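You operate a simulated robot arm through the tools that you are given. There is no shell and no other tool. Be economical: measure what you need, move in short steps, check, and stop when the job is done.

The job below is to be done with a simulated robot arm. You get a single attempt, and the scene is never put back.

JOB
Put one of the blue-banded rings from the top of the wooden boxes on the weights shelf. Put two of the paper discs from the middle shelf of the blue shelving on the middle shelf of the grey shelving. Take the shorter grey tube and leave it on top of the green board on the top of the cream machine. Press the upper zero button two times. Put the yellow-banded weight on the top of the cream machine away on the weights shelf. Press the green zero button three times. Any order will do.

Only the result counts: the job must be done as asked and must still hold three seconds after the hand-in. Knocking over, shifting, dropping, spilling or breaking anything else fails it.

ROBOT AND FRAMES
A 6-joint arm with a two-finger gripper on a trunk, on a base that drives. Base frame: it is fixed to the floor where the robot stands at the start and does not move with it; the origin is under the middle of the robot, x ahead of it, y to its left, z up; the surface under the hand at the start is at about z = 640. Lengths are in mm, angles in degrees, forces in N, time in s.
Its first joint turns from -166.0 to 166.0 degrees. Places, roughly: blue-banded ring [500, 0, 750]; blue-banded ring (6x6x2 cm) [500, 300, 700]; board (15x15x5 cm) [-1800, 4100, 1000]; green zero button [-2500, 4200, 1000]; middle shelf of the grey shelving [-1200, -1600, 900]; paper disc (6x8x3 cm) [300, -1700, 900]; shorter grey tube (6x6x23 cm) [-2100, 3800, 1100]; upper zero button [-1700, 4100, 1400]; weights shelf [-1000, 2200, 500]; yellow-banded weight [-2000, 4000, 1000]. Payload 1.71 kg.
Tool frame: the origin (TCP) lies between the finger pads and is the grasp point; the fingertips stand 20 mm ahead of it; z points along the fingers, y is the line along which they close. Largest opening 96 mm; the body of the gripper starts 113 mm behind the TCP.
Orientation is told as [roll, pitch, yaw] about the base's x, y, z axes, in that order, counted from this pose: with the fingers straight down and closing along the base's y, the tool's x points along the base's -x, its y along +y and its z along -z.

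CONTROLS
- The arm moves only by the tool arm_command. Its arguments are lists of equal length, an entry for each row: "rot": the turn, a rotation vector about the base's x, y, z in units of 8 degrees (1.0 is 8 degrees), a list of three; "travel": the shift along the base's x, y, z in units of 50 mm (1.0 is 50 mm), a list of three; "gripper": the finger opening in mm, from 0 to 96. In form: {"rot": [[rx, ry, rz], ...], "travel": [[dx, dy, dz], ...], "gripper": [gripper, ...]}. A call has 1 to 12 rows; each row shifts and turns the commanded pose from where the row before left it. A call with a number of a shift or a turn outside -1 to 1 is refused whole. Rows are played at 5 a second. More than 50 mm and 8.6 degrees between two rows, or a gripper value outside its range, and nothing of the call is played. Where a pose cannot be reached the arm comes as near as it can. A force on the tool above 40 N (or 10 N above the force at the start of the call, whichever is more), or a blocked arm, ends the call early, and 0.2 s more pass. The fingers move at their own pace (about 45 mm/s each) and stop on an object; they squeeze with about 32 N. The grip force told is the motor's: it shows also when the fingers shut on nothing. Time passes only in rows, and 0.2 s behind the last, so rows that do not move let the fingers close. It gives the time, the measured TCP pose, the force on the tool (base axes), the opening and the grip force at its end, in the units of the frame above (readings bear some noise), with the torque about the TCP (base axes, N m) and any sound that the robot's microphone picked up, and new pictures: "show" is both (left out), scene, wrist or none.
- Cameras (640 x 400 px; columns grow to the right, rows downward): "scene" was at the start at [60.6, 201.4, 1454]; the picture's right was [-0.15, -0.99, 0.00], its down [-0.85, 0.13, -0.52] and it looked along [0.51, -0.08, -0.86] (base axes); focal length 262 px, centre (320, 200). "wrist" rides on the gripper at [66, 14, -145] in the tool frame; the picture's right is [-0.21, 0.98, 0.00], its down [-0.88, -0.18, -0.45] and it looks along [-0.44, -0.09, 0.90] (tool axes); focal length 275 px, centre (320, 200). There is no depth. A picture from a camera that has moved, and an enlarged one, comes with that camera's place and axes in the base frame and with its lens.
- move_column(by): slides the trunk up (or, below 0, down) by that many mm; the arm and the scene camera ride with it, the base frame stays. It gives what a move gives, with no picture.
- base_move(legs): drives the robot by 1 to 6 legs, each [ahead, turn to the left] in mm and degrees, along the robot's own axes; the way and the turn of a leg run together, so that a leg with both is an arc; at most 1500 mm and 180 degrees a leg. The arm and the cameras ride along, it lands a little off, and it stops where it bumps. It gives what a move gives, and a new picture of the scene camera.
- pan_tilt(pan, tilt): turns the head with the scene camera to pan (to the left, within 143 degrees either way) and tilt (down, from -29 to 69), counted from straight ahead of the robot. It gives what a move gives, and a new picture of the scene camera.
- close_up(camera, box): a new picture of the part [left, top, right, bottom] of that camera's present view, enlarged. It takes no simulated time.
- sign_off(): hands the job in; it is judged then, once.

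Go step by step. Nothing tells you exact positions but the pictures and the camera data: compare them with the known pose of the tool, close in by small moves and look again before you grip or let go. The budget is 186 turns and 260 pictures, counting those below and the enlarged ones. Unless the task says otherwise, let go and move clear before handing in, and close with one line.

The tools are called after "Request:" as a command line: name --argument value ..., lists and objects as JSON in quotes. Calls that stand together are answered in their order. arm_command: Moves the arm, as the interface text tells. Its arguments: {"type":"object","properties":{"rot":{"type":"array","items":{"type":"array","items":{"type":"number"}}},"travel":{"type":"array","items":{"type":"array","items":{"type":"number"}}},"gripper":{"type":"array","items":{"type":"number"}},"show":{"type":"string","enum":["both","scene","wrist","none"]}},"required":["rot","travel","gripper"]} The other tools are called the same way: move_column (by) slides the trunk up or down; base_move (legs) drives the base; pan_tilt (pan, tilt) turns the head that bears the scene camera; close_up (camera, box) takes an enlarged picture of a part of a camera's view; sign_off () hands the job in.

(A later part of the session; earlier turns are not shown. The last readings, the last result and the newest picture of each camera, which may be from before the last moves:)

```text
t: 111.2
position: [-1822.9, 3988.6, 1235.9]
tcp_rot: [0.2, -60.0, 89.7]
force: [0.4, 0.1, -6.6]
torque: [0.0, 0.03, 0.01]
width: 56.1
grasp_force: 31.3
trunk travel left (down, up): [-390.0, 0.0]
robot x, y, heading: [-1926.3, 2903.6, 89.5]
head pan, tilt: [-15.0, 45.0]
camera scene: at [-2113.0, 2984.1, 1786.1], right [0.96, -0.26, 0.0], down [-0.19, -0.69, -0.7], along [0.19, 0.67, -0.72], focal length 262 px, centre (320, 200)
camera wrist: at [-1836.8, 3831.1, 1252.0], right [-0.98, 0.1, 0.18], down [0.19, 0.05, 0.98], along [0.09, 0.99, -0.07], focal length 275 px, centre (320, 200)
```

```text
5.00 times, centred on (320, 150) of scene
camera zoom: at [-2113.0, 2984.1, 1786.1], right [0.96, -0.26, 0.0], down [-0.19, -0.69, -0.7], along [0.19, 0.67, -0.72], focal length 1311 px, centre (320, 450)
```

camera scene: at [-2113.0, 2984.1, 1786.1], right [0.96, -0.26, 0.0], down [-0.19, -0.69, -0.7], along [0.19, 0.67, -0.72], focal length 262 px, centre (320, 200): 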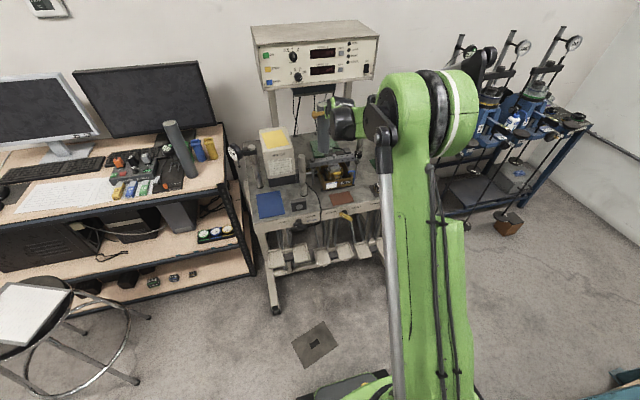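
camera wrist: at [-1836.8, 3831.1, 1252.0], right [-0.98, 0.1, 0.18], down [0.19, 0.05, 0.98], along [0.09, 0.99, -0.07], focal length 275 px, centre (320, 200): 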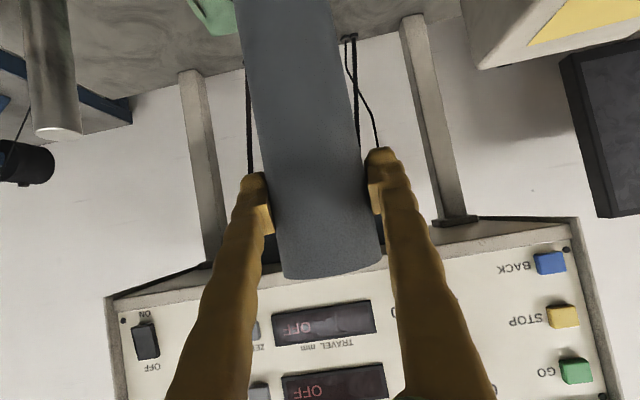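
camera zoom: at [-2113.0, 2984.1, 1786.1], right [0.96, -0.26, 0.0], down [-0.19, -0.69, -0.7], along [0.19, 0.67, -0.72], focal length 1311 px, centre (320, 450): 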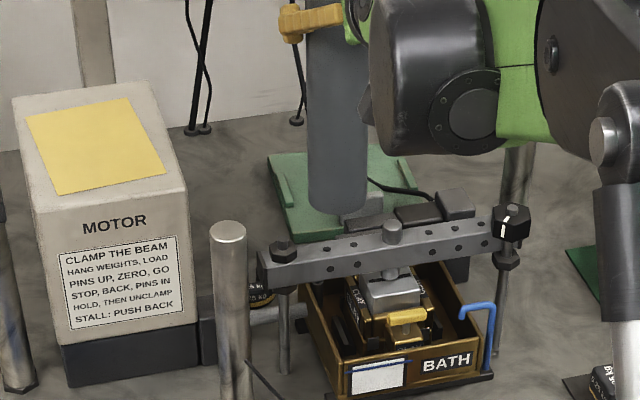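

Tube bottom now ≈ 1052 and clear behind the crossbar. Lower 46 mm, then move forward towards the board with the tube top below the black box (1269).

Request:
arm_command --rot '[[0, 0, 0], [0, 0, 0], [0, 0, 0], [0, 0, 0], [0, 0, 0], [0, 0, 0]]' --travel '[[-0.3, 0, -0.2], [0, 0, -0.3], [0, 0, -0.4], [0, 0.5, 0], [0, 0.5, 0], [0, 0, 0]]' --gripper '[20, 20, 20, 20, 20, 20]'

Request:
close_up --camera "scene" --box '[270, 110, 370, 190]'

```text
t: 112.6
position: [-1836.9, 4039.0, 1187.4]
tcp_rot: [0.2, -59.9, 89.8]
force: [-0.5, -0.4, -7.0]
torque: [0.15, 0.01, -0.02]
width: 54.9
grasp_force: 31.4
trunk travel left (down, up): [-390.0, 0.0]
robot x, y, heading: [-1919.1, 2905.0, 89.7]
head pan, tilt: [-15.0, 45.0]
camera scene: at [-2113.0, 2985.2, 1785.8], right [0.96, -0.26, 0.0], down [-0.19, -0.69, -0.7], along [0.19, 0.67, -0.72], focal length 262 px, centre (320, 200)
camera wrist: at [-1851.2, 3882.2, 1204.0], right [-0.98, 0.1, 0.18], down [0.19, 0.05, 0.98], along [0.09, 0.99, -0.07], focal length 275 px, centre (320, 200)
```

scene: 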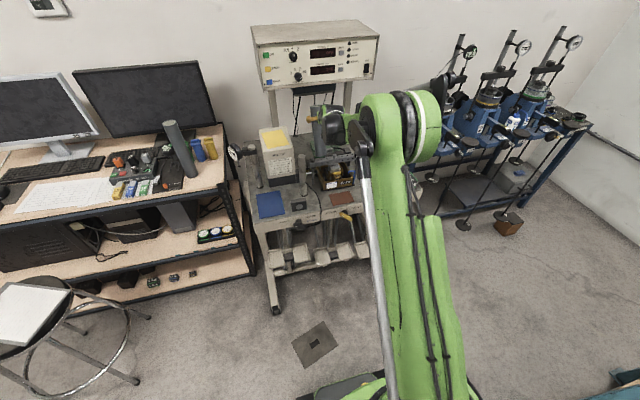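
wrist: 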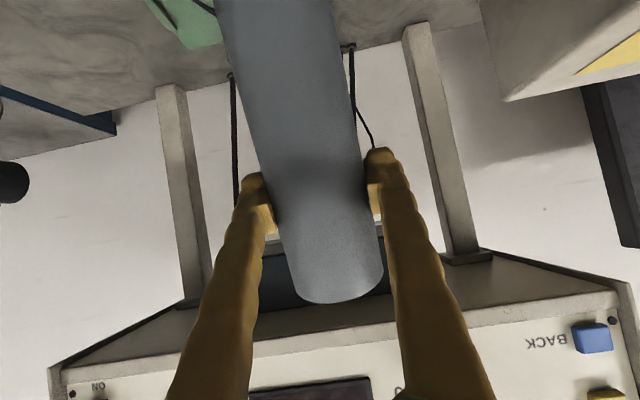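

```text
5.00 times, centred on (320, 150) of scene
camera zoom: at [-2113.0, 2985.2, 1785.8], right [0.96, -0.26, 0.0], down [-0.19, -0.69, -0.7], along [0.19, 0.67, -0.72], focal length 1311 px, centre (320, 450)
```

zoom: 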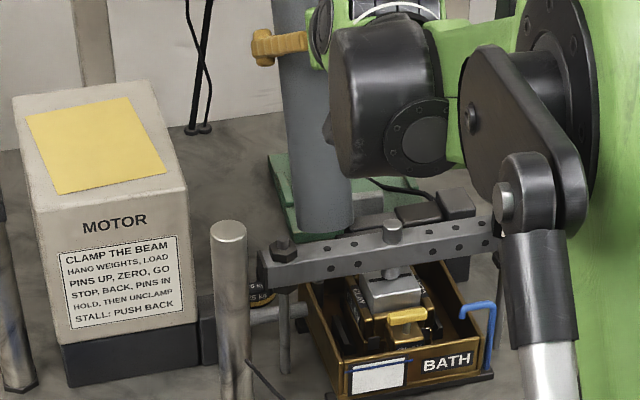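

The tube has swivelled in the grip by about 30° (its lower rim caught the crossbar, which must be lower and further back: top ≈ 1020, rear edge y ≈ 3960). I'll raise it, and turn the tool toward horizontal so that the tube hangs upright again.

Request:
arm_command --rot '[[0, 0, 0], [0, 0, 0], [0, 0, 0], [0.95, 0, 0], [0.95, 0, 0], [0.95, 0, 0], [0.5, 0, 0], [0, 0, 0]]' --travel '[[0, 0, 0.7], [0, -0.3, 0.8], [0, -0.5, 0.7], [0, -0.1, 0], [0, 0, 0], [0, 0, 0], [0, 0, 0], [0, 0, 0]]' --gripper '[20, 20, 20, 20, 20, 20, 20, 20]'

Request:
close_up --camera "scene" --box '[270, 90, 370, 170]'

```text
t: 114.4
position: [-1836.6, 3993.6, 1300.7]
tcp_rot: [2.5, -86.8, 87.3]
force: [0.8, 0.8, -7.2]
torque: [-0.05, 0.04, 0.01]
width: 54.7
grasp_force: 31.8
trunk travel left (down, up): [-390.0, 0.0]
robot x, y, heading: [-1923.9, 2906.5, 89.8]
head pan, tilt: [-15.0, 45.0]
camera scene: at [-2113.0, 2984.0, 1786.1], right [0.96, -0.26, 0.0], down [-0.19, -0.69, -0.7], along [0.19, 0.67, -0.72], focal length 262 px, centre (320, 200)
camera wrist: at [-1851.9, 3846.2, 1243.3], right [-0.98, 0.02, 0.21], down [0.19, -0.4, 0.9], along [0.1, 0.92, 0.38], focal length 275 px, centre (320, 200)
```

scene: 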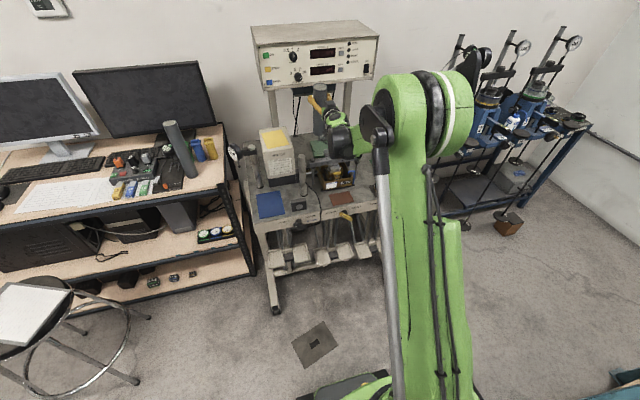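
wrist: 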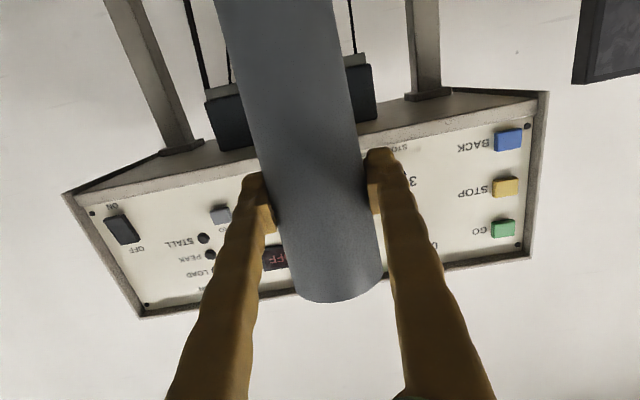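

```text
5.00 times, centred on (320, 130) of scene
camera zoom: at [-2113.0, 2984.0, 1786.1], right [0.96, -0.26, 0.0], down [-0.19, -0.69, -0.7], along [0.19, 0.67, -0.72], focal length 1311 px, centre (320, 550)
```

zoom: 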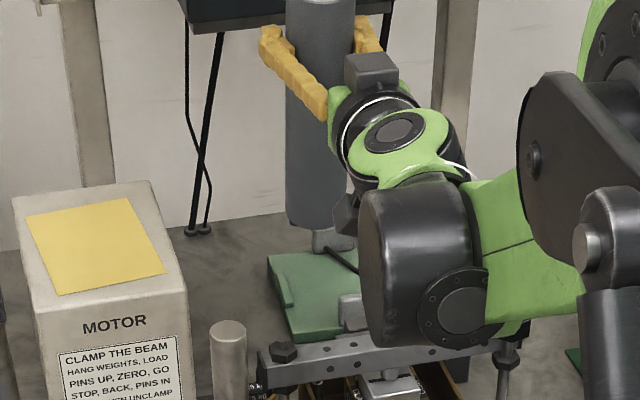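

The tube is upright again and higher. Now forward to y ≈ 4030 (behind the crossbar, before the console) and lower in small steps to TCP ≈ 1195.

Request:
arm_command --rot '[[0, 0, 0], [0, 0, 0], [0, 0, 0], [0, 0, 0], [0, 0, 0], [0, 0, 0]]' --travel '[[0, 0.36, -0.2], [0, 0.36, -0.2], [0, 0, -0.4], [0, 0, -0.4], [0, 0, -0.4], [0, 0, -0.4]]' --gripper '[20, 20, 20, 20, 20, 20]'

Request:
close_up --camera "scene" --box '[270, 90, 370, 170]'

```text
t: 115.8
position: [-1837.9, 4027.8, 1199.2]
tcp_rot: [2.5, -86.8, 87.3]
force: [-0.1, 0.4, -7.5]
torque: [-0.07, 0.04, -0.01]
width: 54.3
grasp_force: 31.8
trunk travel left (down, up): [-390.0, 0.0]
robot x, y, heading: [-1924.5, 2904.3, 89.9]
head pan, tilt: [-15.0, 45.0]
camera scene: at [-2113.0, 2984.4, 1786.0], right [0.96, -0.26, 0.0], down [-0.19, -0.69, -0.7], along [0.19, 0.67, -0.72], focal length 262 px, centre (320, 200)
camera wrist: at [-1852.9, 3881.4, 1142.4], right [-0.98, 0.01, 0.21], down [0.19, -0.39, 0.9], along [0.1, 0.92, 0.38], focal length 275 px, centre (320, 200)
```

scene: 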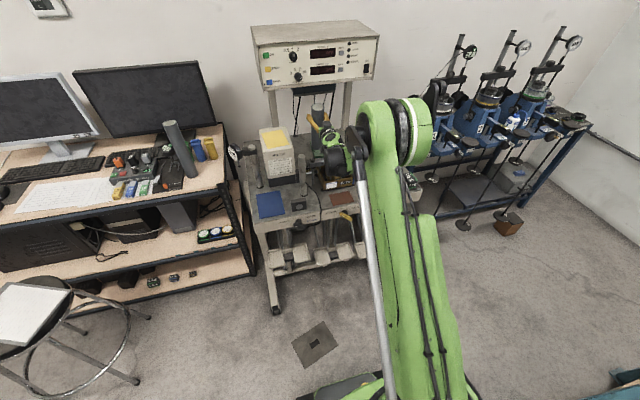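
wrist: 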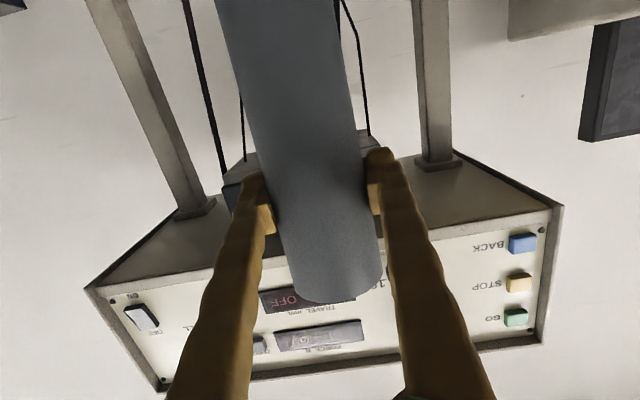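

```text
5.00 times, centred on (320, 130) of scene
camera zoom: at [-2113.0, 2984.4, 1786.0], right [0.96, -0.26, 0.0], down [-0.19, -0.69, -0.7], along [0.19, 0.67, -0.72], focal length 1311 px, centre (320, 550)
```

zoom: 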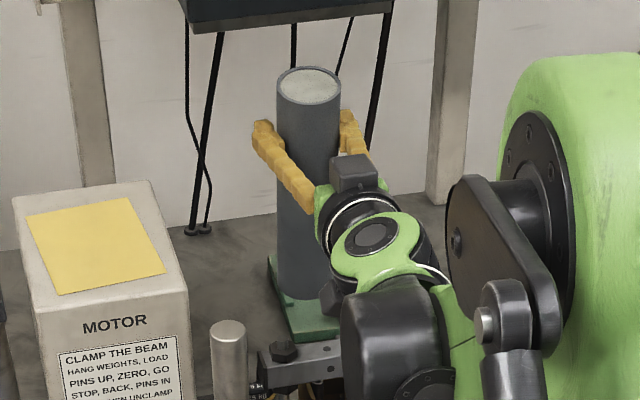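

Upright and clear; top ≈ 1249, black box underside ≈ 1266. Lower 6 mm more and slide forward to y ≈ 4138, then right to x ≈ -1780.

Request:
arm_command --rot '[[0, 0, 0], [0, 0, 0], [0, 0, 0], [0, 0, 0], [0, 0, 0], [0, 0, 0]]' --travel '[[0, 0, -0.12], [0, 0.4, 0], [0, 0.5, 0], [0, 0.5, 0], [0, 0.5, 0], [0, 0.3, 0]]' --gripper '[20, 20, 20, 20, 20, 20]'

Request:
close_up --camera "scene" --box '[270, 90, 370, 170]'

```text
t: 117.2
position: [-1840.7, 4139.6, 1194.1]
tcp_rot: [2.8, -86.6, 87.2]
force: [-0.5, 0.0, -6.2]
torque: [-0.04, 0.02, -0.02]
width: 54.4
grasp_force: 32.4
trunk travel left (down, up): [-390.0, 0.0]
robot x, y, heading: [-1922.2, 2903.9, 89.7]
head pan, tilt: [-15.0, 45.0]
camera scene: at [-2113.1, 2984.5, 1786.0], right [0.96, -0.26, 0.0], down [-0.19, -0.69, -0.7], along [0.19, 0.67, -0.72], focal length 262 px, centre (320, 200)
camera wrist: at [-1854.1, 3992.2, 1137.1], right [-0.98, 0.01, 0.21], down [0.19, -0.39, 0.9], along [0.1, 0.92, 0.38], focal length 275 px, centre (320, 200)
```

scene: 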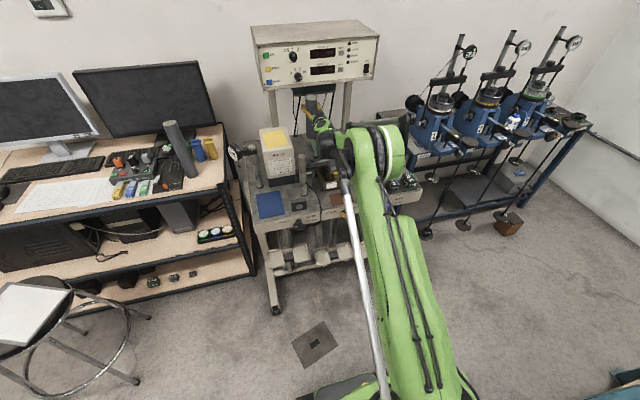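
wrist: 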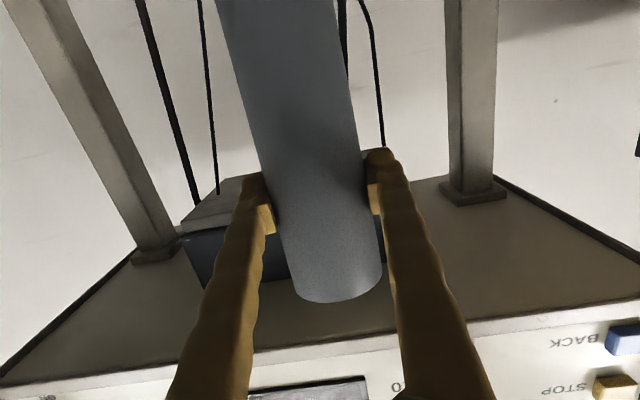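

```text
5.00 times, centred on (320, 130) of scene
camera zoom: at [-2113.1, 2984.5, 1786.0], right [0.96, -0.26, 0.0], down [-0.19, -0.69, -0.7], along [0.19, 0.67, -0.72], focal length 1311 px, centre (320, 550)
```

zoom: 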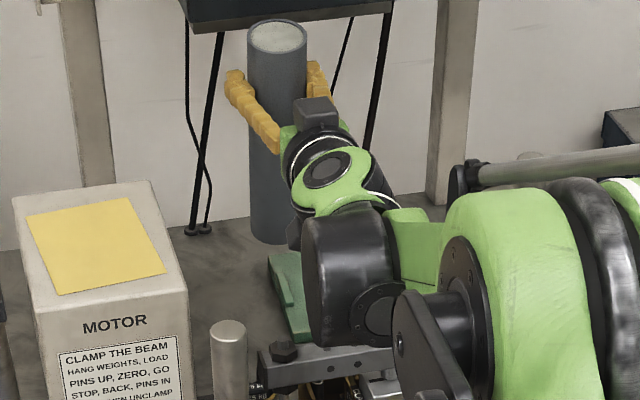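

Tube is over the board's left side. The small torque suggests it leans a few degrees (bottom forward); correct by ~5°, shift right to x ≈ -1780 and lower part way.

Request:
arm_command --rot '[[-0.3, 0, 0], [-0.3, 0, 0], [0, 0, 0], [0, 0, 0], [0, 0, 0], [0, 0, 0], [0, 0, 0]]' --travel '[[0.4, 0, 0], [0.4, 0, 0], [0.4, 0, 0], [0, 0, -0.3], [0, 0, -0.3], [0, 0, -0.2], [0, 0, 0]]' --gripper '[20, 20, 20, 20, 20, 20, 20]'

Request:
close_up --camera "scene" --box '[270, 90, 370, 170]'

```text
t: 118.8
position: [-1775.7, 4139.7, 1153.3]
tcp_rot: [1.1, -82.0, 88.8]
force: [0.4, -0.9, -6.3]
torque: [-0.05, -0.01, -0.02]
width: 54.5
grasp_force: 31.4
trunk travel left (down, up): [-390.0, 0.0]
robot x, y, heading: [-1922.9, 2905.3, 89.8]
head pan, tilt: [-15.0, 45.0]
camera scene: at [-2112.9, 2984.4, 1786.1], right [0.96, -0.26, 0.0], down [-0.19, -0.69, -0.7], along [0.19, 0.67, -0.72], focal length 262 px, centre (320, 200)
camera wrist: at [-1791.3, 3987.8, 1109.0], right [-0.98, 0.03, 0.21], down [0.19, -0.32, 0.93], along [0.09, 0.95, 0.31], focal length 275 px, centre (320, 200)
```

scene: 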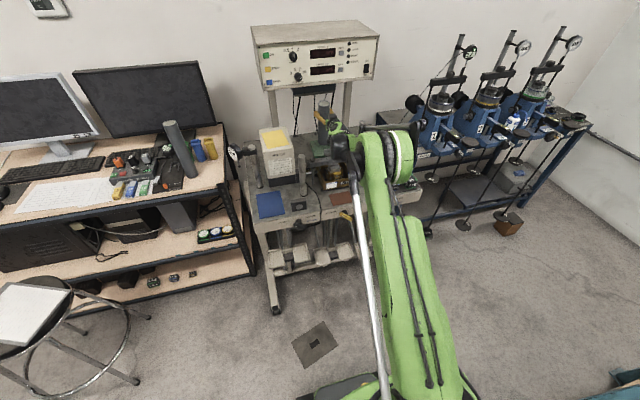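
wrist: 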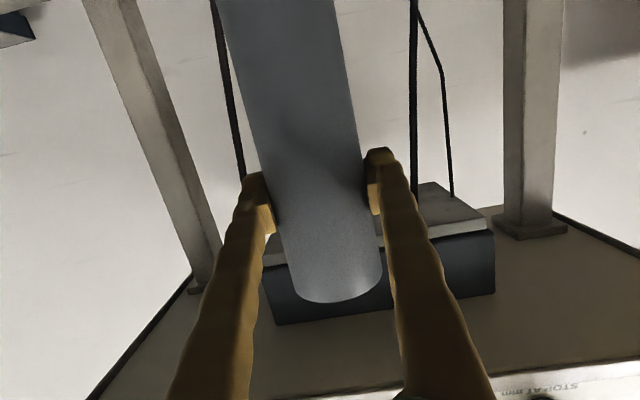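

```text
5.00 times, centred on (320, 130) of scene
camera zoom: at [-2112.9, 2984.4, 1786.1], right [0.96, -0.26, 0.0], down [-0.19, -0.69, -0.7], along [0.19, 0.67, -0.72], focal length 1311 px, centre (320, 550)
```

zoom: 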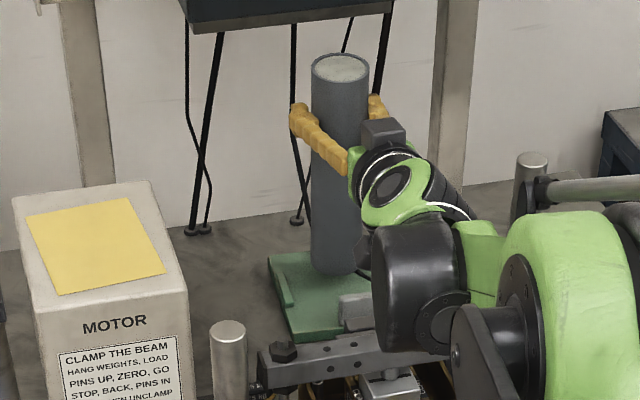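

Tube is upright above the board. I'll nudge to (-1785, 4115), clear of the cable, lip and sockets, then lower in small steps until it touches.

Request:
arm_command --rot '[[0, 0, 0], [0, 0, 0], [0, 0, 0], [0, 0, 0], [0, 0, 0]]' --travel '[[-0.18, -0.48, 0], [0, 0, -0.1], [0, 0, -0.1], [0, 0, -0.1], [0, 0, 0]]' --gripper '[20, 20, 20, 20, 20]' --show "none"

Request:
close_up --camera "scene" --box '[270, 90, 370, 170]'

```text
t: 120.0
position: [-1786.4, 4116.3, 1140.1]
tcp_rot: [1.0, -82.1, 88.9]
force: [0.2, -0.6, -7.1]
torque: [0.01, 0.0, -0.03]
width: 54.4
grasp_force: 31.9
trunk travel left (down, up): [-390.0, 0.0]
robot x, y, heading: [-1922.4, 2901.9, 89.6]
head pan, tilt: [-15.0, 45.0]
```

```text
5.00 times, centred on (320, 130) of scene
camera zoom: at [-2113.0, 2984.6, 1786.0], right [0.96, -0.26, 0.0], down [-0.19, -0.69, -0.7], along [0.19, 0.67, -0.72], focal length 1311 px, centre (320, 550)
```

zoom: 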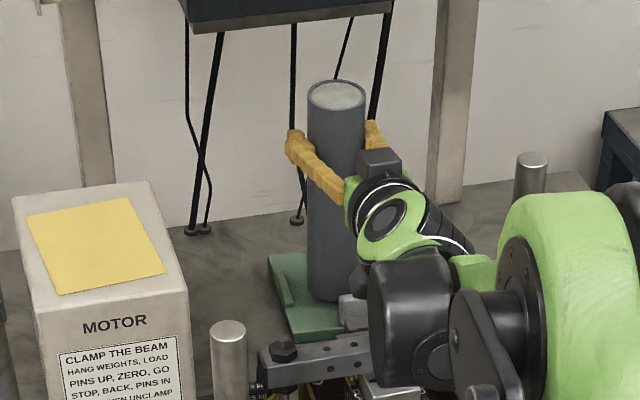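

Request:
arm_command --rot '[[0, 0, 0], [0, 0, 0], [0, 0, 0], [0, 0, 0]]' --travel '[[0, 0.1, 0], [0, 0, -0.1], [0, 0, -0.08], [0, 0, 0]]' --gripper '[20, 20, 20, 20]' --show "none"

```text
t: 121.0
position: [-1787.1, 4119.8, 1130.3]
tcp_rot: [1.1, -82.0, 88.9]
force: [0.0, -1.1, -7.3]
torque: [0.01, 0.01, 0.01]
width: 54.4
grasp_force: 32.4
trunk travel left (down, up): [-390.0, 0.0]
robot x, y, heading: [-1923.7, 2902.0, 89.8]
head pan, tilt: [-15.0, 45.0]
```

Request:
arm_command --rot '[[0, 0, 0], [0, 0, 0], [0, 0, 0]]' --travel '[[0, 0, -0.06], [0, 0, -0.06], [0, 0, 0]]' --gripper '[20, 20, 20]' --show "none"

Request:
close_up --camera "scene" --box '[290, 110, 350, 160]'

```text
t: 121.8
position: [-1786.9, 4118.4, 1127.9]
tcp_rot: [1.0, -82.1, 88.9]
force: [1.2, 6.1, 23.3]
torque: [0.47, -0.32, 0.02]
width: 54.1
grasp_force: 32.1
trunk travel left (down, up): [-390.0, 0.0]
robot x, y, heading: [-1928.4, 2906.9, 89.9]
head pan, tilt: [-15.0, 45.0]
```

```text
8.00 times, centred on (320, 135) of scene
camera zoom: at [-2113.2, 2980.9, 1786.4], right [0.96, -0.26, 0.0], down [-0.19, -0.69, -0.7], along [0.19, 0.67, -0.72], focal length 2097 px, centre (320, 720)
```

zoom: 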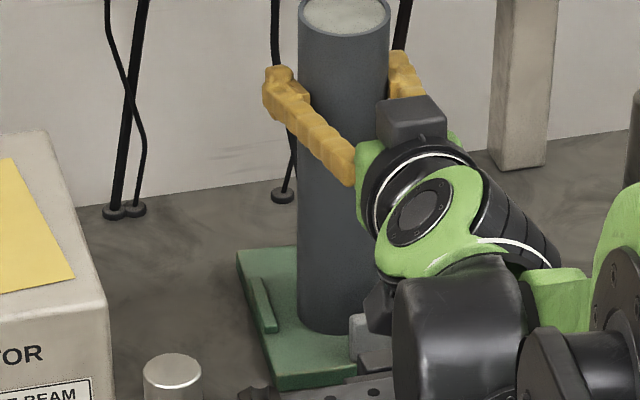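

Contact on the board (≈23 N), tube nearly upright. Release and check.

Request:
arm_command --rot '[[0, 0, 0], [0, 0, 0], [0, 0, 0], [0, 0, 0], [0, 0, 0]]' --travel '[[0, 0, 0.02], [0, 0, 0], [0, 0, 0], [0, 0, 0], [0, 0, 0]]' --gripper '[50, 58, 70, 96, 96]' --show "wrist"

Request:
close_up --camera "scene" --box '[290, 110, 350, 160]'

```text
t: 123.0
position: [-1786.0, 4119.2, 1125.6]
tcp_rot: [1.0, -82.0, 88.9]
force: [-0.2, 0.0, 0.6]
torque: [0.03, 0.01, 0.01]
width: 95.8
grasp_force: 0.0
trunk travel left (down, up): [-390.0, 0.0]
robot x, y, heading: [-1920.9, 2900.1, 89.8]
head pan, tilt: [-15.0, 45.0]
camera wrist: at [-1801.7, 3968.1, 1080.9], right [-0.98, 0.03, 0.21], down [0.19, -0.32, 0.93], along [0.09, 0.95, 0.31], focal length 275 px, centre (320, 200)
```

wrist: 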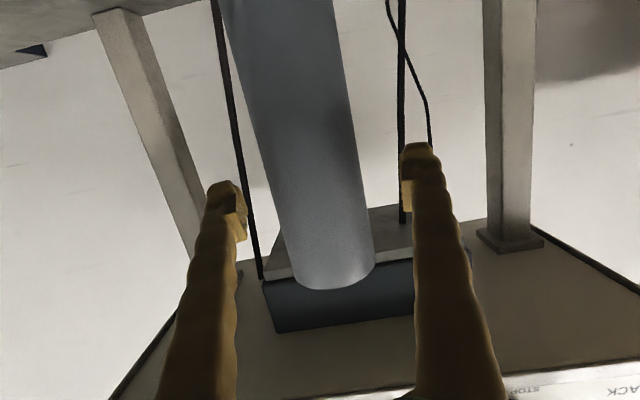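

```text
8.00 times, centred on (320, 135) of scene
camera zoom: at [-2113.1, 2983.2, 1786.1], right [0.96, -0.26, 0.0], down [-0.19, -0.69, -0.7], along [0.19, 0.67, -0.72], focal length 2097 px, centre (320, 720)
```

zoom: 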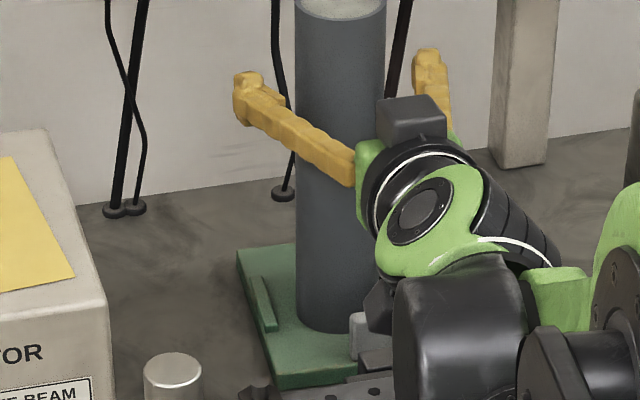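

The tube stands on the board. Retract backward and upward.

Request:
arm_command --rot '[[0, 0, 0], [0, 0, 0], [0, 0, 0], [0, 0, 0], [0, 0, 0], [0, 0, 0], [0, 0, 0]]' --travel '[[0, 0, 0.4], [0, -0.5, 0.3], [0, -0.8, 0.3], [0, -0.8, 0.5], [0, -0.8, 0.5], [0, -0.8, 0.5], [0, -0.8, 0.5]]' --gripper '[96, 96, 96, 96, 96, 96, 96]'

Request:
close_up --camera "scene" --box '[270, 100, 370, 180]'

```text
t: 124.6
position: [-1785.6, 3894.1, 1277.7]
tcp_rot: [0.7, -81.9, 89.2]
force: [-0.7, -0.2, -0.1]
torque: [0.01, -0.03, 0.03]
width: 96.2
grasp_force: 0.1
trunk travel left (down, up): [-390.0, 0.0]
robot x, y, heading: [-1924.6, 2904.1, 89.8]
head pan, tilt: [-15.0, 45.0]
camera scene: at [-2113.1, 2982.4, 1786.2], right [0.96, -0.26, 0.0], down [-0.19, -0.69, -0.7], along [0.19, 0.67, -0.72], focal length 262 px, centre (320, 200)
camera wrist: at [-1800.5, 3742.5, 1231.3], right [-0.98, 0.03, 0.21], down [0.19, -0.32, 0.93], along [0.09, 0.95, 0.31], focal length 275 px, centre (320, 200)
```

scene: 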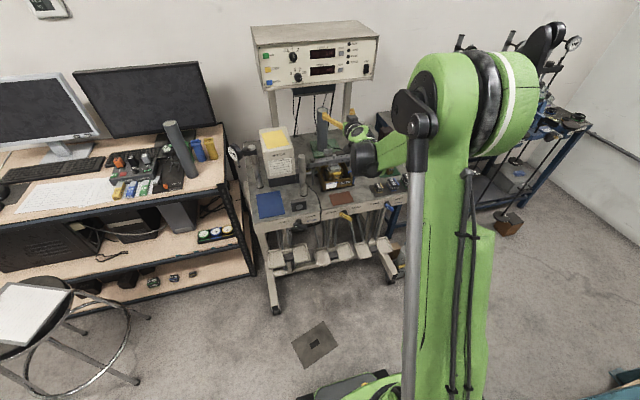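
wrist: 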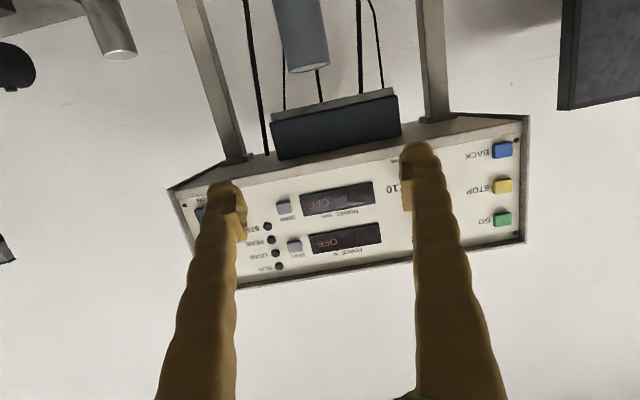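

```text
5.00 times, centred on (320, 140) of scene
camera zoom: at [-2113.1, 2982.4, 1786.2], right [0.96, -0.26, 0.0], down [-0.19, -0.69, -0.7], along [0.19, 0.67, -0.72], focal length 1311 px, centre (320, 500)
```

zoom: 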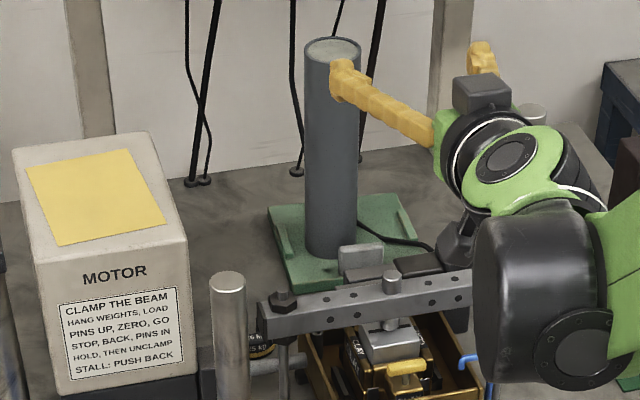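

The tube stands well on the green board. Now the upper ZERO button, which I compute at about (-1710, 4117, 1420): level the tool, close the fingers and line up in front of it.

Request:
arm_command --rot '[[0.5, 0, 0], [0.5, 0, 0], [0, 0, 0], [0, 0, 0], [0, 0, 0], [0, 0, 0], [0, 0, 0], [0, 0, 0]]' --travel '[[0.3, 0, 0.7], [0.3, 0, 0.7], [0.3, 0, 0.7], [0.3, 0, 0.7], [0.3, 0.8, 0.04], [0, 0.8, 0], [0, 0.8, 0], [0, 0.4, 0]]' --gripper '[60, 40, 20, 0, 0, 0, 0, 0]'

Request:
close_up --camera "wrist" --box '[200, 100, 440, 250]'

Request:
close_up --camera "scene" --box '[300, 20, 400, 100]'

```text
t: 126.4
position: [-1709.8, 4037.7, 1416.8]
tcp_rot: [91.5, -89.7, -1.7]
force: [0.8, -0.3, 0.0]
torque: [0.04, 0.02, 0.04]
width: 0.0
grasp_force: 29.2
trunk travel left (down, up): [-390.0, 0.0]
robot x, y, heading: [-1926.0, 2901.4, 89.9]
head pan, tilt: [-15.0, 45.0]
camera scene: at [-2112.9, 2984.2, 1786.1], right [0.96, -0.26, 0.0], down [-0.19, -0.69, -0.7], along [0.19, 0.67, -0.72], focal length 262 px, centre (320, 200)
camera wrist: at [-1725.8, 3893.8, 1351.0], right [-0.98, 0.0, 0.21], down [0.19, -0.44, 0.88], along [0.09, 0.9, 0.43], focal length 275 px, centre (320, 200)
```

scene: 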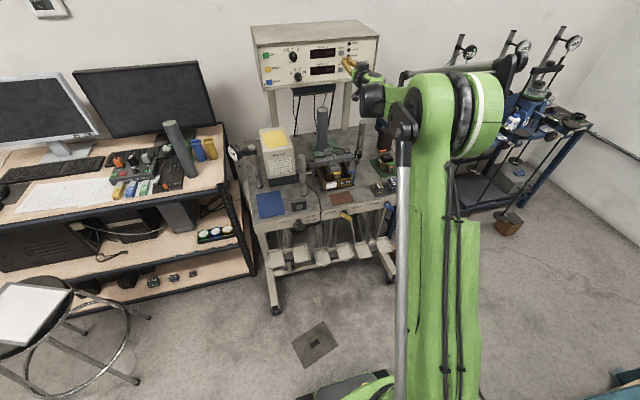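
wrist: 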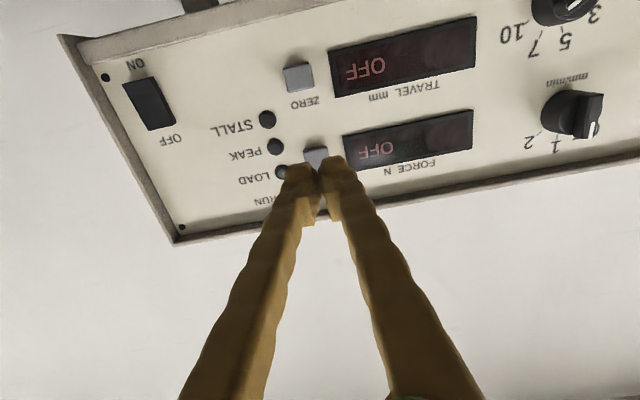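

```text
2.67 times, centred on (320, 175) of wrist
camera zoom: at [-1725.8, 3893.8, 1351.0], right [-0.98, 0.0, 0.21], down [0.19, -0.44, 0.88], along [0.09, 0.9, 0.43], focal length 734 px, centre (320, 267)
```

zoom: 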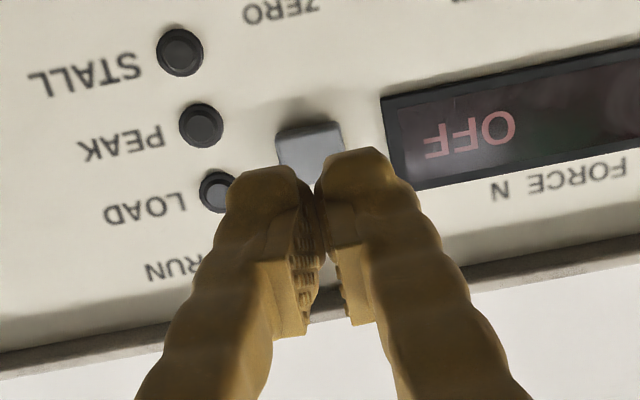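

```text
5.00 times, centred on (350, 60) of scene
camera zoom: at [-2112.9, 2984.2, 1786.1], right [0.96, -0.26, 0.0], down [-0.19, -0.69, -0.7], along [0.19, 0.67, -0.72], focal length 1311 px, centre (170, 900)
```

zoom: 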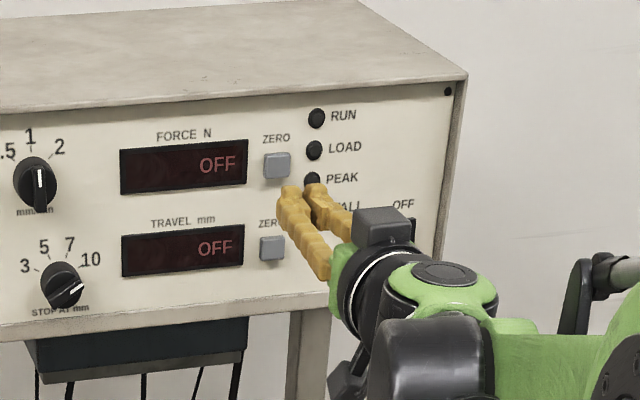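

The fingers line up with the upper ZERO (beside FORCE N). Advance and feel for the press.

Request:
arm_command --rot '[[0, 0, 0], [0, 0, 0], [0, 0, 0], [0, 0, 0]]' --travel '[[0.04, 0.3, -0.04], [0, 0.3, 0], [0, 0.2, 0], [0, 0, 0]]' --gripper '[0, 0, 0, 0]' --show "wrist"

Request:
close_up --camera "wrist" --box '[200, 100, 440, 250]'

```text
t: 127.4
position: [-1709.2, 4076.2, 1414.8]
tcp_rot: [97.8, -89.9, -7.9]
force: [-0.1, 0.2, -0.6]
torque: [0.03, -0.04, 0.01]
width: 0.0
grasp_force: 30.0
trunk travel left (down, up): [-390.0, 0.0]
robot x, y, heading: [-1925.0, 2902.7, 89.6]
head pan, tilt: [-15.0, 45.0]
camera wrist: at [-1724.2, 3932.1, 1349.8], right [-0.98, 0.0, 0.21], down [0.19, -0.45, 0.88], along [0.09, 0.9, 0.44], focal length 275 px, centre (320, 200)
```

wrist: 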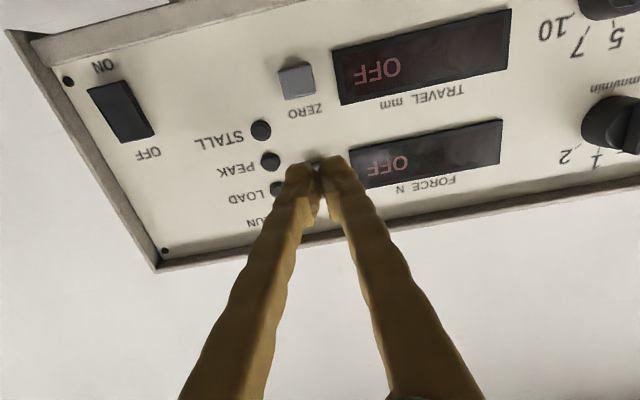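

```text
2.67 times, centred on (320, 175) of wrist
camera zoom: at [-1724.2, 3932.1, 1349.8], right [-0.98, 0.0, 0.21], down [0.19, -0.45, 0.88], along [0.09, 0.9, 0.44], focal length 734 px, centre (320, 267)
```

zoom: 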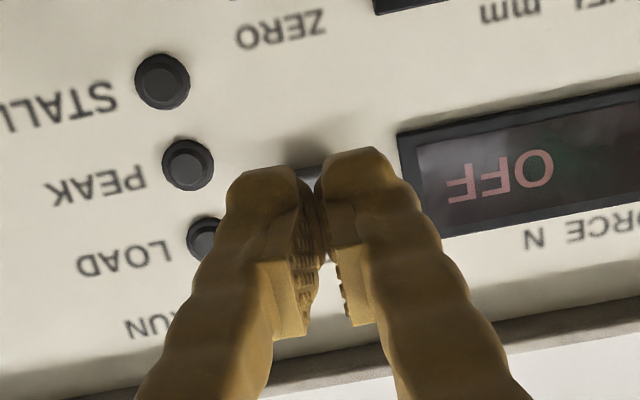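

Request:
arm_command --rot '[[0, 0, 0], [0, 0, 0], [0, 0, 0], [0, 0, 0]]' --travel '[[0, 0.06, 0], [0, 0.06, 0], [0, 0.06, 0], [0, 0, 0]]' --gripper '[0, 0, 0, 0]' --show "none"

```text
t: 128.4
position: [-1709.0, 4085.3, 1415.6]
tcp_rot: [101.1, -90.0, -11.0]
force: [-0.3, 0.1, 0.0]
torque: [0.0, 0.0, -0.01]
width: 0.0
grasp_force: 29.2
trunk travel left (down, up): [-390.0, 0.0]
robot x, y, heading: [-1924.6, 2907.5, 89.9]
head pan, tilt: [-15.0, 45.0]
```

Request:
arm_command --rot '[[0, 0, 0], [0, 0, 0], [0, 0, 0], [0, 0, 0]]' --travel '[[0, 0.06, 0], [0, 0.06, 0], [0, 0.06, 0], [0, 0, 0]]' --gripper '[0, 0, 0, 0]' --show "none"

```text
t: 129.4
position: [-1708.5, 4093.6, 1416.1]
tcp_rot: [100.4, -89.9, -10.4]
force: [-0.2, 0.6, 0.7]
torque: [-0.03, 0.01, 0.01]
width: 0.2
grasp_force: 29.1
trunk travel left (down, up): [-390.0, 0.0]
robot x, y, heading: [-1923.7, 2905.9, 90.2]
head pan, tilt: [-15.0, 45.0]
```

Request:
arm_command --rot '[[0, 0, 0], [0, 0, 0], [0, 0, 0]]' --travel '[[0, 0.05, 0], [0, 0.05, 0], [0, 0, 0]]' --gripper '[0, 0, 0]' --show "wrist"

Request:
close_up --camera "scene" --box '[310, 30, 380, 80]'

```text
t: 130.2
position: [-1708.1, 4098.8, 1415.0]
tcp_rot: [100.2, -89.8, -10.4]
force: [0.0, -1.1, -0.4]
torque: [-0.01, 0.0, -0.04]
width: 0.2
grasp_force: 29.4
trunk travel left (down, up): [-390.0, 0.0]
robot x, y, heading: [-1925.0, 2902.6, 89.8]
head pan, tilt: [-15.0, 45.0]
camera wrist: at [-1723.5, 3954.4, 1349.8], right [-0.98, 0.0, 0.21], down [0.19, -0.45, 0.88], along [0.09, 0.9, 0.44], focal length 275 px, centre (320, 200)
```

wrist: 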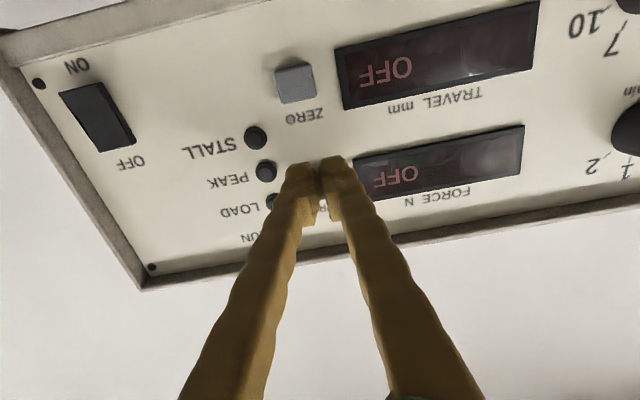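

```text
8.00 times, centred on (345, 55) of scene
camera zoom: at [-2113.0, 2983.4, 1786.1], right [0.96, -0.26, 0.0], down [-0.19, -0.69, -0.7], along [0.19, 0.67, -0.72], focal length 2097 px, centre (120, 1360)
```

zoom: 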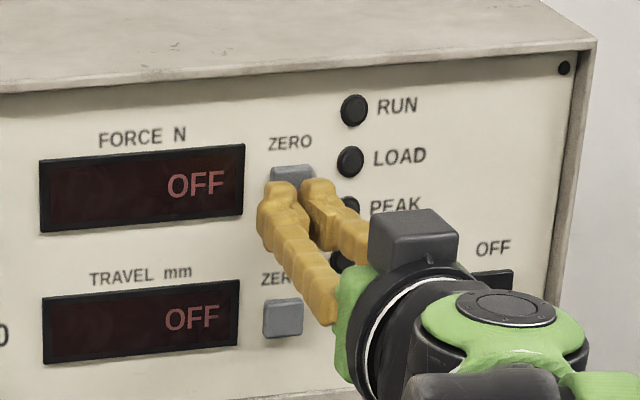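

Request:
arm_command --rot '[[0, 0, 0], [0, 0, 0], [0, 0, 0], [0, 0, 0]]' --travel '[[0, 0.05, 0], [0, 0.05, 0], [0, 0.05, 0], [0, 0, 0]]' --gripper '[0, 0, 0, 0]' --show "none"

```text
t: 131.2
position: [-1707.4, 4105.8, 1416.5]
tcp_rot: [103.4, -89.9, -13.4]
force: [0.7, -2.1, 0.4]
torque: [0.01, -0.02, 0.02]
width: 5.9
grasp_force: 29.4
trunk travel left (down, up): [-390.0, 0.0]
robot x, y, heading: [-1926.4, 2899.9, 89.9]
head pan, tilt: [-15.0, 45.0]
heard: click
```

A click: first press registered. Back off and press again.

Request:
arm_command --rot '[[0, 0, 0], [0, 0, 0], [0, 0, 0], [0, 0, 0]]' --travel '[[0, -0.2, 0], [0, -0.2, 0], [0, 0, 0], [0, 0, 0]]' --gripper '[0, 0, 0, 0]' --show "wrist"

Request:
close_up --camera "scene" --box '[310, 30, 380, 80]'

```text
t: 132.2
position: [-1709.0, 4084.8, 1416.2]
tcp_rot: [99.7, -89.9, -9.7]
force: [0.6, 0.2, 0.0]
torque: [-0.01, 0.03, 0.0]
width: 0.4
grasp_force: 29.3
trunk travel left (down, up): [-390.0, 0.0]
robot x, y, heading: [-1923.9, 2903.3, 89.9]
head pan, tilt: [-15.0, 45.0]
camera wrist: at [-1723.4, 3941.2, 1350.7], right [-0.98, 0.0, 0.21], down [0.19, -0.45, 0.88], along [0.09, 0.9, 0.44], focal length 275 px, centre (320, 200)
```

wrist: 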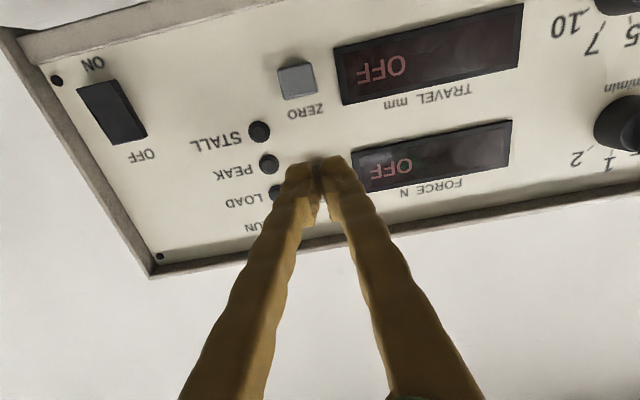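

```text
8.00 times, centred on (345, 55) of scene
camera zoom: at [-2113.0, 2983.5, 1786.1], right [0.96, -0.26, 0.0], down [-0.19, -0.69, -0.7], along [0.19, 0.67, -0.72], focal length 2097 px, centre (120, 1360)
```

zoom: 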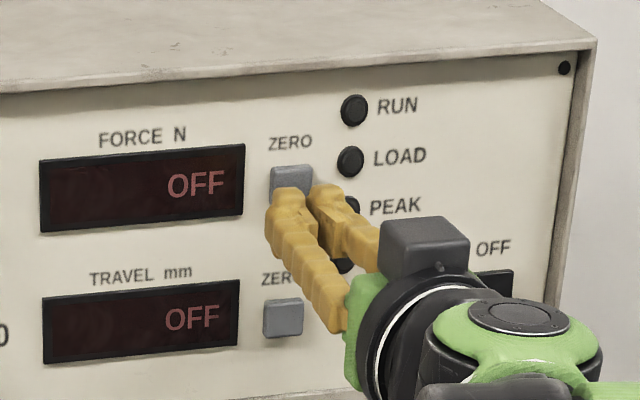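

Request:
arm_command --rot '[[0, 0, 0], [0, 0, 0], [0, 0, 0], [0, 0, 0], [0, 0, 0]]' --travel '[[0, 0.2, 0], [0, 0.1, 0], [0, 0.05, 0], [0, 0.05, 0], [0, 0, 0]]' --gripper '[0, 0, 0, 0, 0]' --show "none"

Request:
arm_command --rot '[[0, 0, 0], [0, 0, 0], [0, 0, 0], [0, 0, 0]]' --travel '[[0, -0.3, 0], [0, -0.5, 0], [0, -0.5, 0], [0, 0, 0]]' --gripper '[0, 0, 0, 0]' --show "none"

```text
t: 133.4
position: [-1709.2, 4105.1, 1416.7]
tcp_rot: [104.3, -89.7, -14.3]
force: [1.2, -2.1, 1.1]
torque: [0.01, 0.02, 0.0]
width: 5.8
grasp_force: 29.5
trunk travel left (down, up): [-390.0, 0.0]
robot x, y, heading: [-1925.6, 2904.0, 89.8]
head pan, tilt: [-15.0, 45.0]
heard: click
```

```text
t: 134.4
position: [-1709.0, 4040.5, 1416.7]
tcp_rot: [106.4, -89.8, -16.4]
force: [-0.1, 0.2, 0.5]
torque: [-0.05, -0.01, 0.01]
width: 0.0
grasp_force: 29.8
trunk travel left (down, up): [-390.0, 0.0]
robot x, y, heading: [-1924.6, 2905.4, 89.9]
head pan, tilt: [-15.0, 45.0]
```

Two clicks heard: the upper zero is done. Next the round yellow-banded weight at about (-1889, 3988): draw back, turn the tool down again, then drive closer.

Request:
arm_command --rot '[[0, 0, 0], [0, 0, 0], [0, 0, 0], [0, 0, 0], [-0.9, 0, 0], [-0.9, 0, 0], [-0.9, 0, 0], [-0.9, 0, 0], [-0.9, 0, 0], [-0.9, 0, 0], [-0.9, 0, 0]]' --travel '[[0, -0.9, 0], [-0.3, -0.9, 0], [-0.3, -0.9, 0], [-0.3, -0.9, 0], [-0.3, -0.9, 0], [-0.3, -0.9, 0], [-0.3, -0.9, -0.2], [-0.3, -0.9, -0.2], [-0.3, -0.6, -0.2], [-0.4, 0, -0.2], [-0.4, 0, -0.2]]' --gripper '[0, 0, 20, 40, 60, 96, 96, 96, 96, 96, 96]' --show "none"

Request:
arm_command --rot '[[-0.9, 0, 0], [-0.9, 0, 0], [-0.9, 0, 0], [-0.9, 0, 0], [-0.7, 0, 0]]' --travel '[[0, 0, -0.2], [0, 0, -0.2], [0, 0, 0], [0, 0, 0], [0, 0, 0]]' --gripper '[96, 96, 96, 96, 96]' --show "none"

```text
t: 136.8
position: [-1868.8, 3651.2, 1369.2]
tcp_rot: [0.1, -39.6, 89.8]
force: [-0.3, 0.2, 0.0]
torque: [-0.02, 0.02, -0.01]
width: 96.1
grasp_force: 0.1
trunk travel left (down, up): [-390.0, 0.0]
robot x, y, heading: [-1925.9, 2903.8, 89.7]
head pan, tilt: [-15.0, 45.0]
```

```text
t: 138.0
position: [-1869.1, 3650.1, 1347.2]
tcp_rot: [-0.1, -5.2, 89.9]
force: [0.4, 0.3, 0.4]
torque: [-0.01, 0.01, -0.03]
width: 96.0
grasp_force: 0.0
trunk travel left (down, up): [-390.0, 0.0]
robot x, y, heading: [-1926.6, 2903.7, 89.9]
head pan, tilt: [-15.0, 45.0]
```

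Request:
base_move --legs '[[240, 0]]'

Request:
arm_command --rot '[[-0.65, 0, 0], [0, 0, 0], [0, 0, 0]]' --travel '[[-0.3, 0.4, -0.4], [0, 0.3, -0.6], [0, 0, 0]]' --gripper '[96, 96, 96]'

```text
t: 140.2
position: [-1864.7, 3891.8, 1346.1]
tcp_rot: [0.0, -5.2, 89.8]
force: [-0.3, 0.3, 0.8]
torque: [-0.06, 0.02, 0.02]
width: 95.9
grasp_force: 0.1
trunk travel left (down, up): [-390.0, 0.0]
robot x, y, heading: [-1927.3, 3143.9, 89.6]
head pan, tilt: [-15.0, 45.0]
camera scene: at [-2111.7, 3226.1, 1786.1], right [0.96, -0.26, 0.0], down [-0.19, -0.69, -0.7], along [0.19, 0.67, -0.72], focal length 262 px, centre (320, 200)
```

scene: 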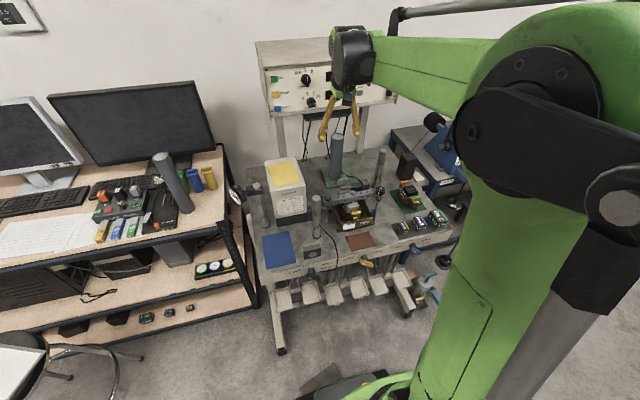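

```text
t: 141.0
position: [-1882.0, 3899.6, 1314.5]
tcp_rot: [0.0, -1.3, 89.8]
force: [0.5, -0.4, 0.1]
torque: [0.09, 0.0, 0.03]
width: 95.9
grasp_force: 0.0
trunk travel left (down, up): [-390.0, 0.0]
robot x, y, heading: [-1925.7, 3148.3, 89.8]
head pan, tilt: [-15.0, 45.0]
camera scene: at [-2111.7, 3208.2, 1786.8], right [0.96, -0.26, 0.0], down [-0.19, -0.69, -0.7], along [0.19, 0.68, -0.71], focal length 262 px, centre (320, 200)
camera wrist: at [-1896.7, 3831.0, 1457.9], right [-0.98, 0.21, 0.0], down [0.19, 0.87, 0.46], along [0.09, 0.45, -0.89], focal length 275 px, centre (320, 200)
```

scene: 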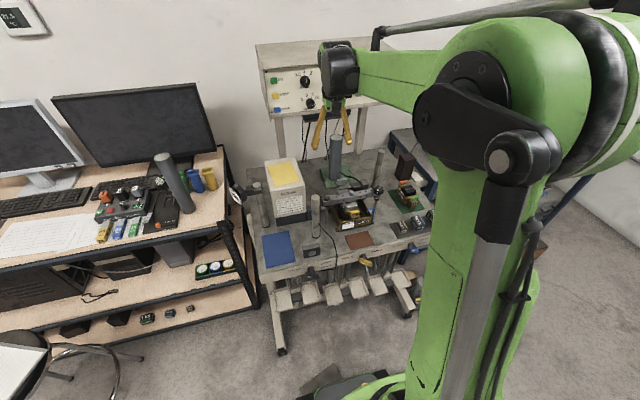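
wrist: 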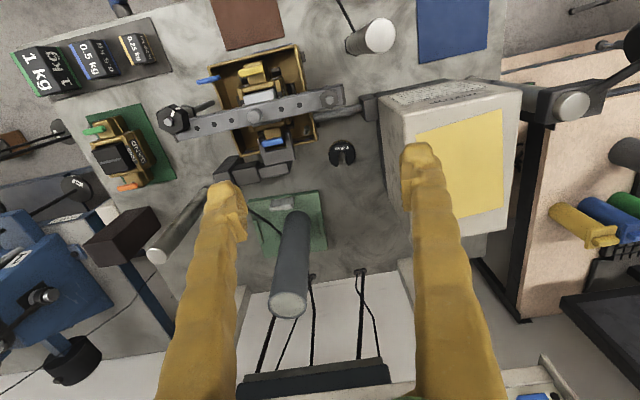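

The wrist view shows the round weight at about (-1910, 3998), with the motor box close on its left. I'll turn the gripper 90° so the fingers close along y, clear of the motor.

Request:
arm_command --rot '[[0, 0, 0.95], [0, 0, 0.95], [0, 0, 0.95], [0, 0, 0.95], [0, 0, 0.95], [0, 0, 0.95], [0, 0, 0.95], [0, 0, 0.95], [0, 0, 0.95], [0, 0, 0.95], [0, 0, 0.95], [0, 0, 0.8]]' --travel '[[0, 0, 0], [0, 0, 0], [-0.1, 0, 0], [-0.1, 0, -0.2], [-0.1, 0.2, -0.2], [-0.1, 0.2, -0.2], [-0.1, 0.3, -0.2], [0, 0.3, -0.2], [0, 0.3, -0.2], [0, 0.3, -0.2], [0, 0.2, -0.2], [0, 0.1, 0]]' --gripper '[96, 96, 96, 96, 96, 96, 96, 96, 96, 96, 96, 96]'

```text
t: 143.6
position: [-1905.4, 4002.2, 1226.0]
tcp_rot: [0.0, -1.1, 179.9]
force: [0.4, 0.5, 0.2]
torque: [0.03, 0.01, -0.01]
width: 95.9
grasp_force: 0.0
trunk travel left (down, up): [-390.0, 0.0]
robot x, y, heading: [-1921.6, 3148.7, 89.7]
head pan, tilt: [-15.0, 45.0]
camera scene: at [-2111.8, 3225.9, 1786.1], right [0.96, -0.26, 0.0], down [-0.19, -0.69, -0.7], along [0.19, 0.67, -0.72], focal length 262 px, centre (320, 200)
camera wrist: at [-1838.2, 3989.2, 1370.1], right [-0.21, -0.98, 0.0], down [-0.87, 0.19, 0.46], along [-0.45, 0.09, -0.89], focal length 275 px, centre (320, 200)
```

scene: 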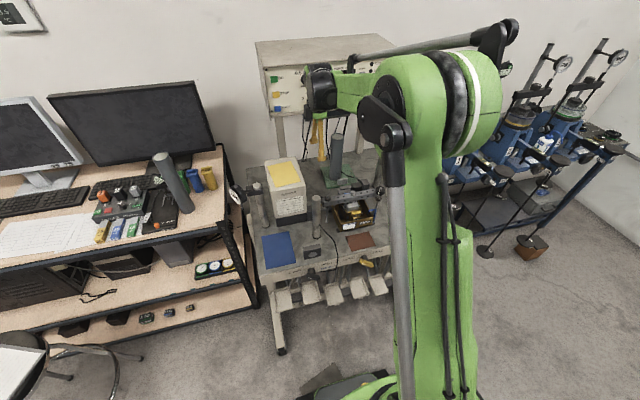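
wrist: 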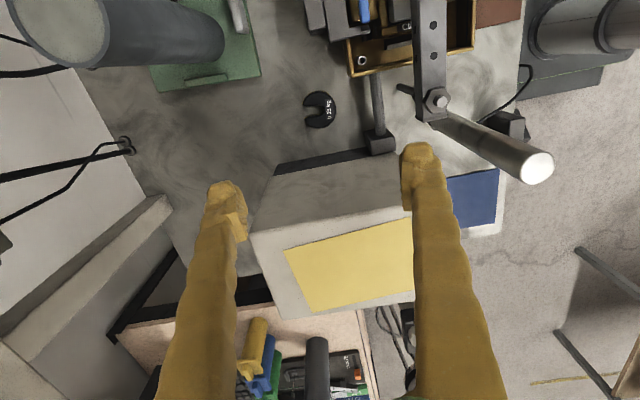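

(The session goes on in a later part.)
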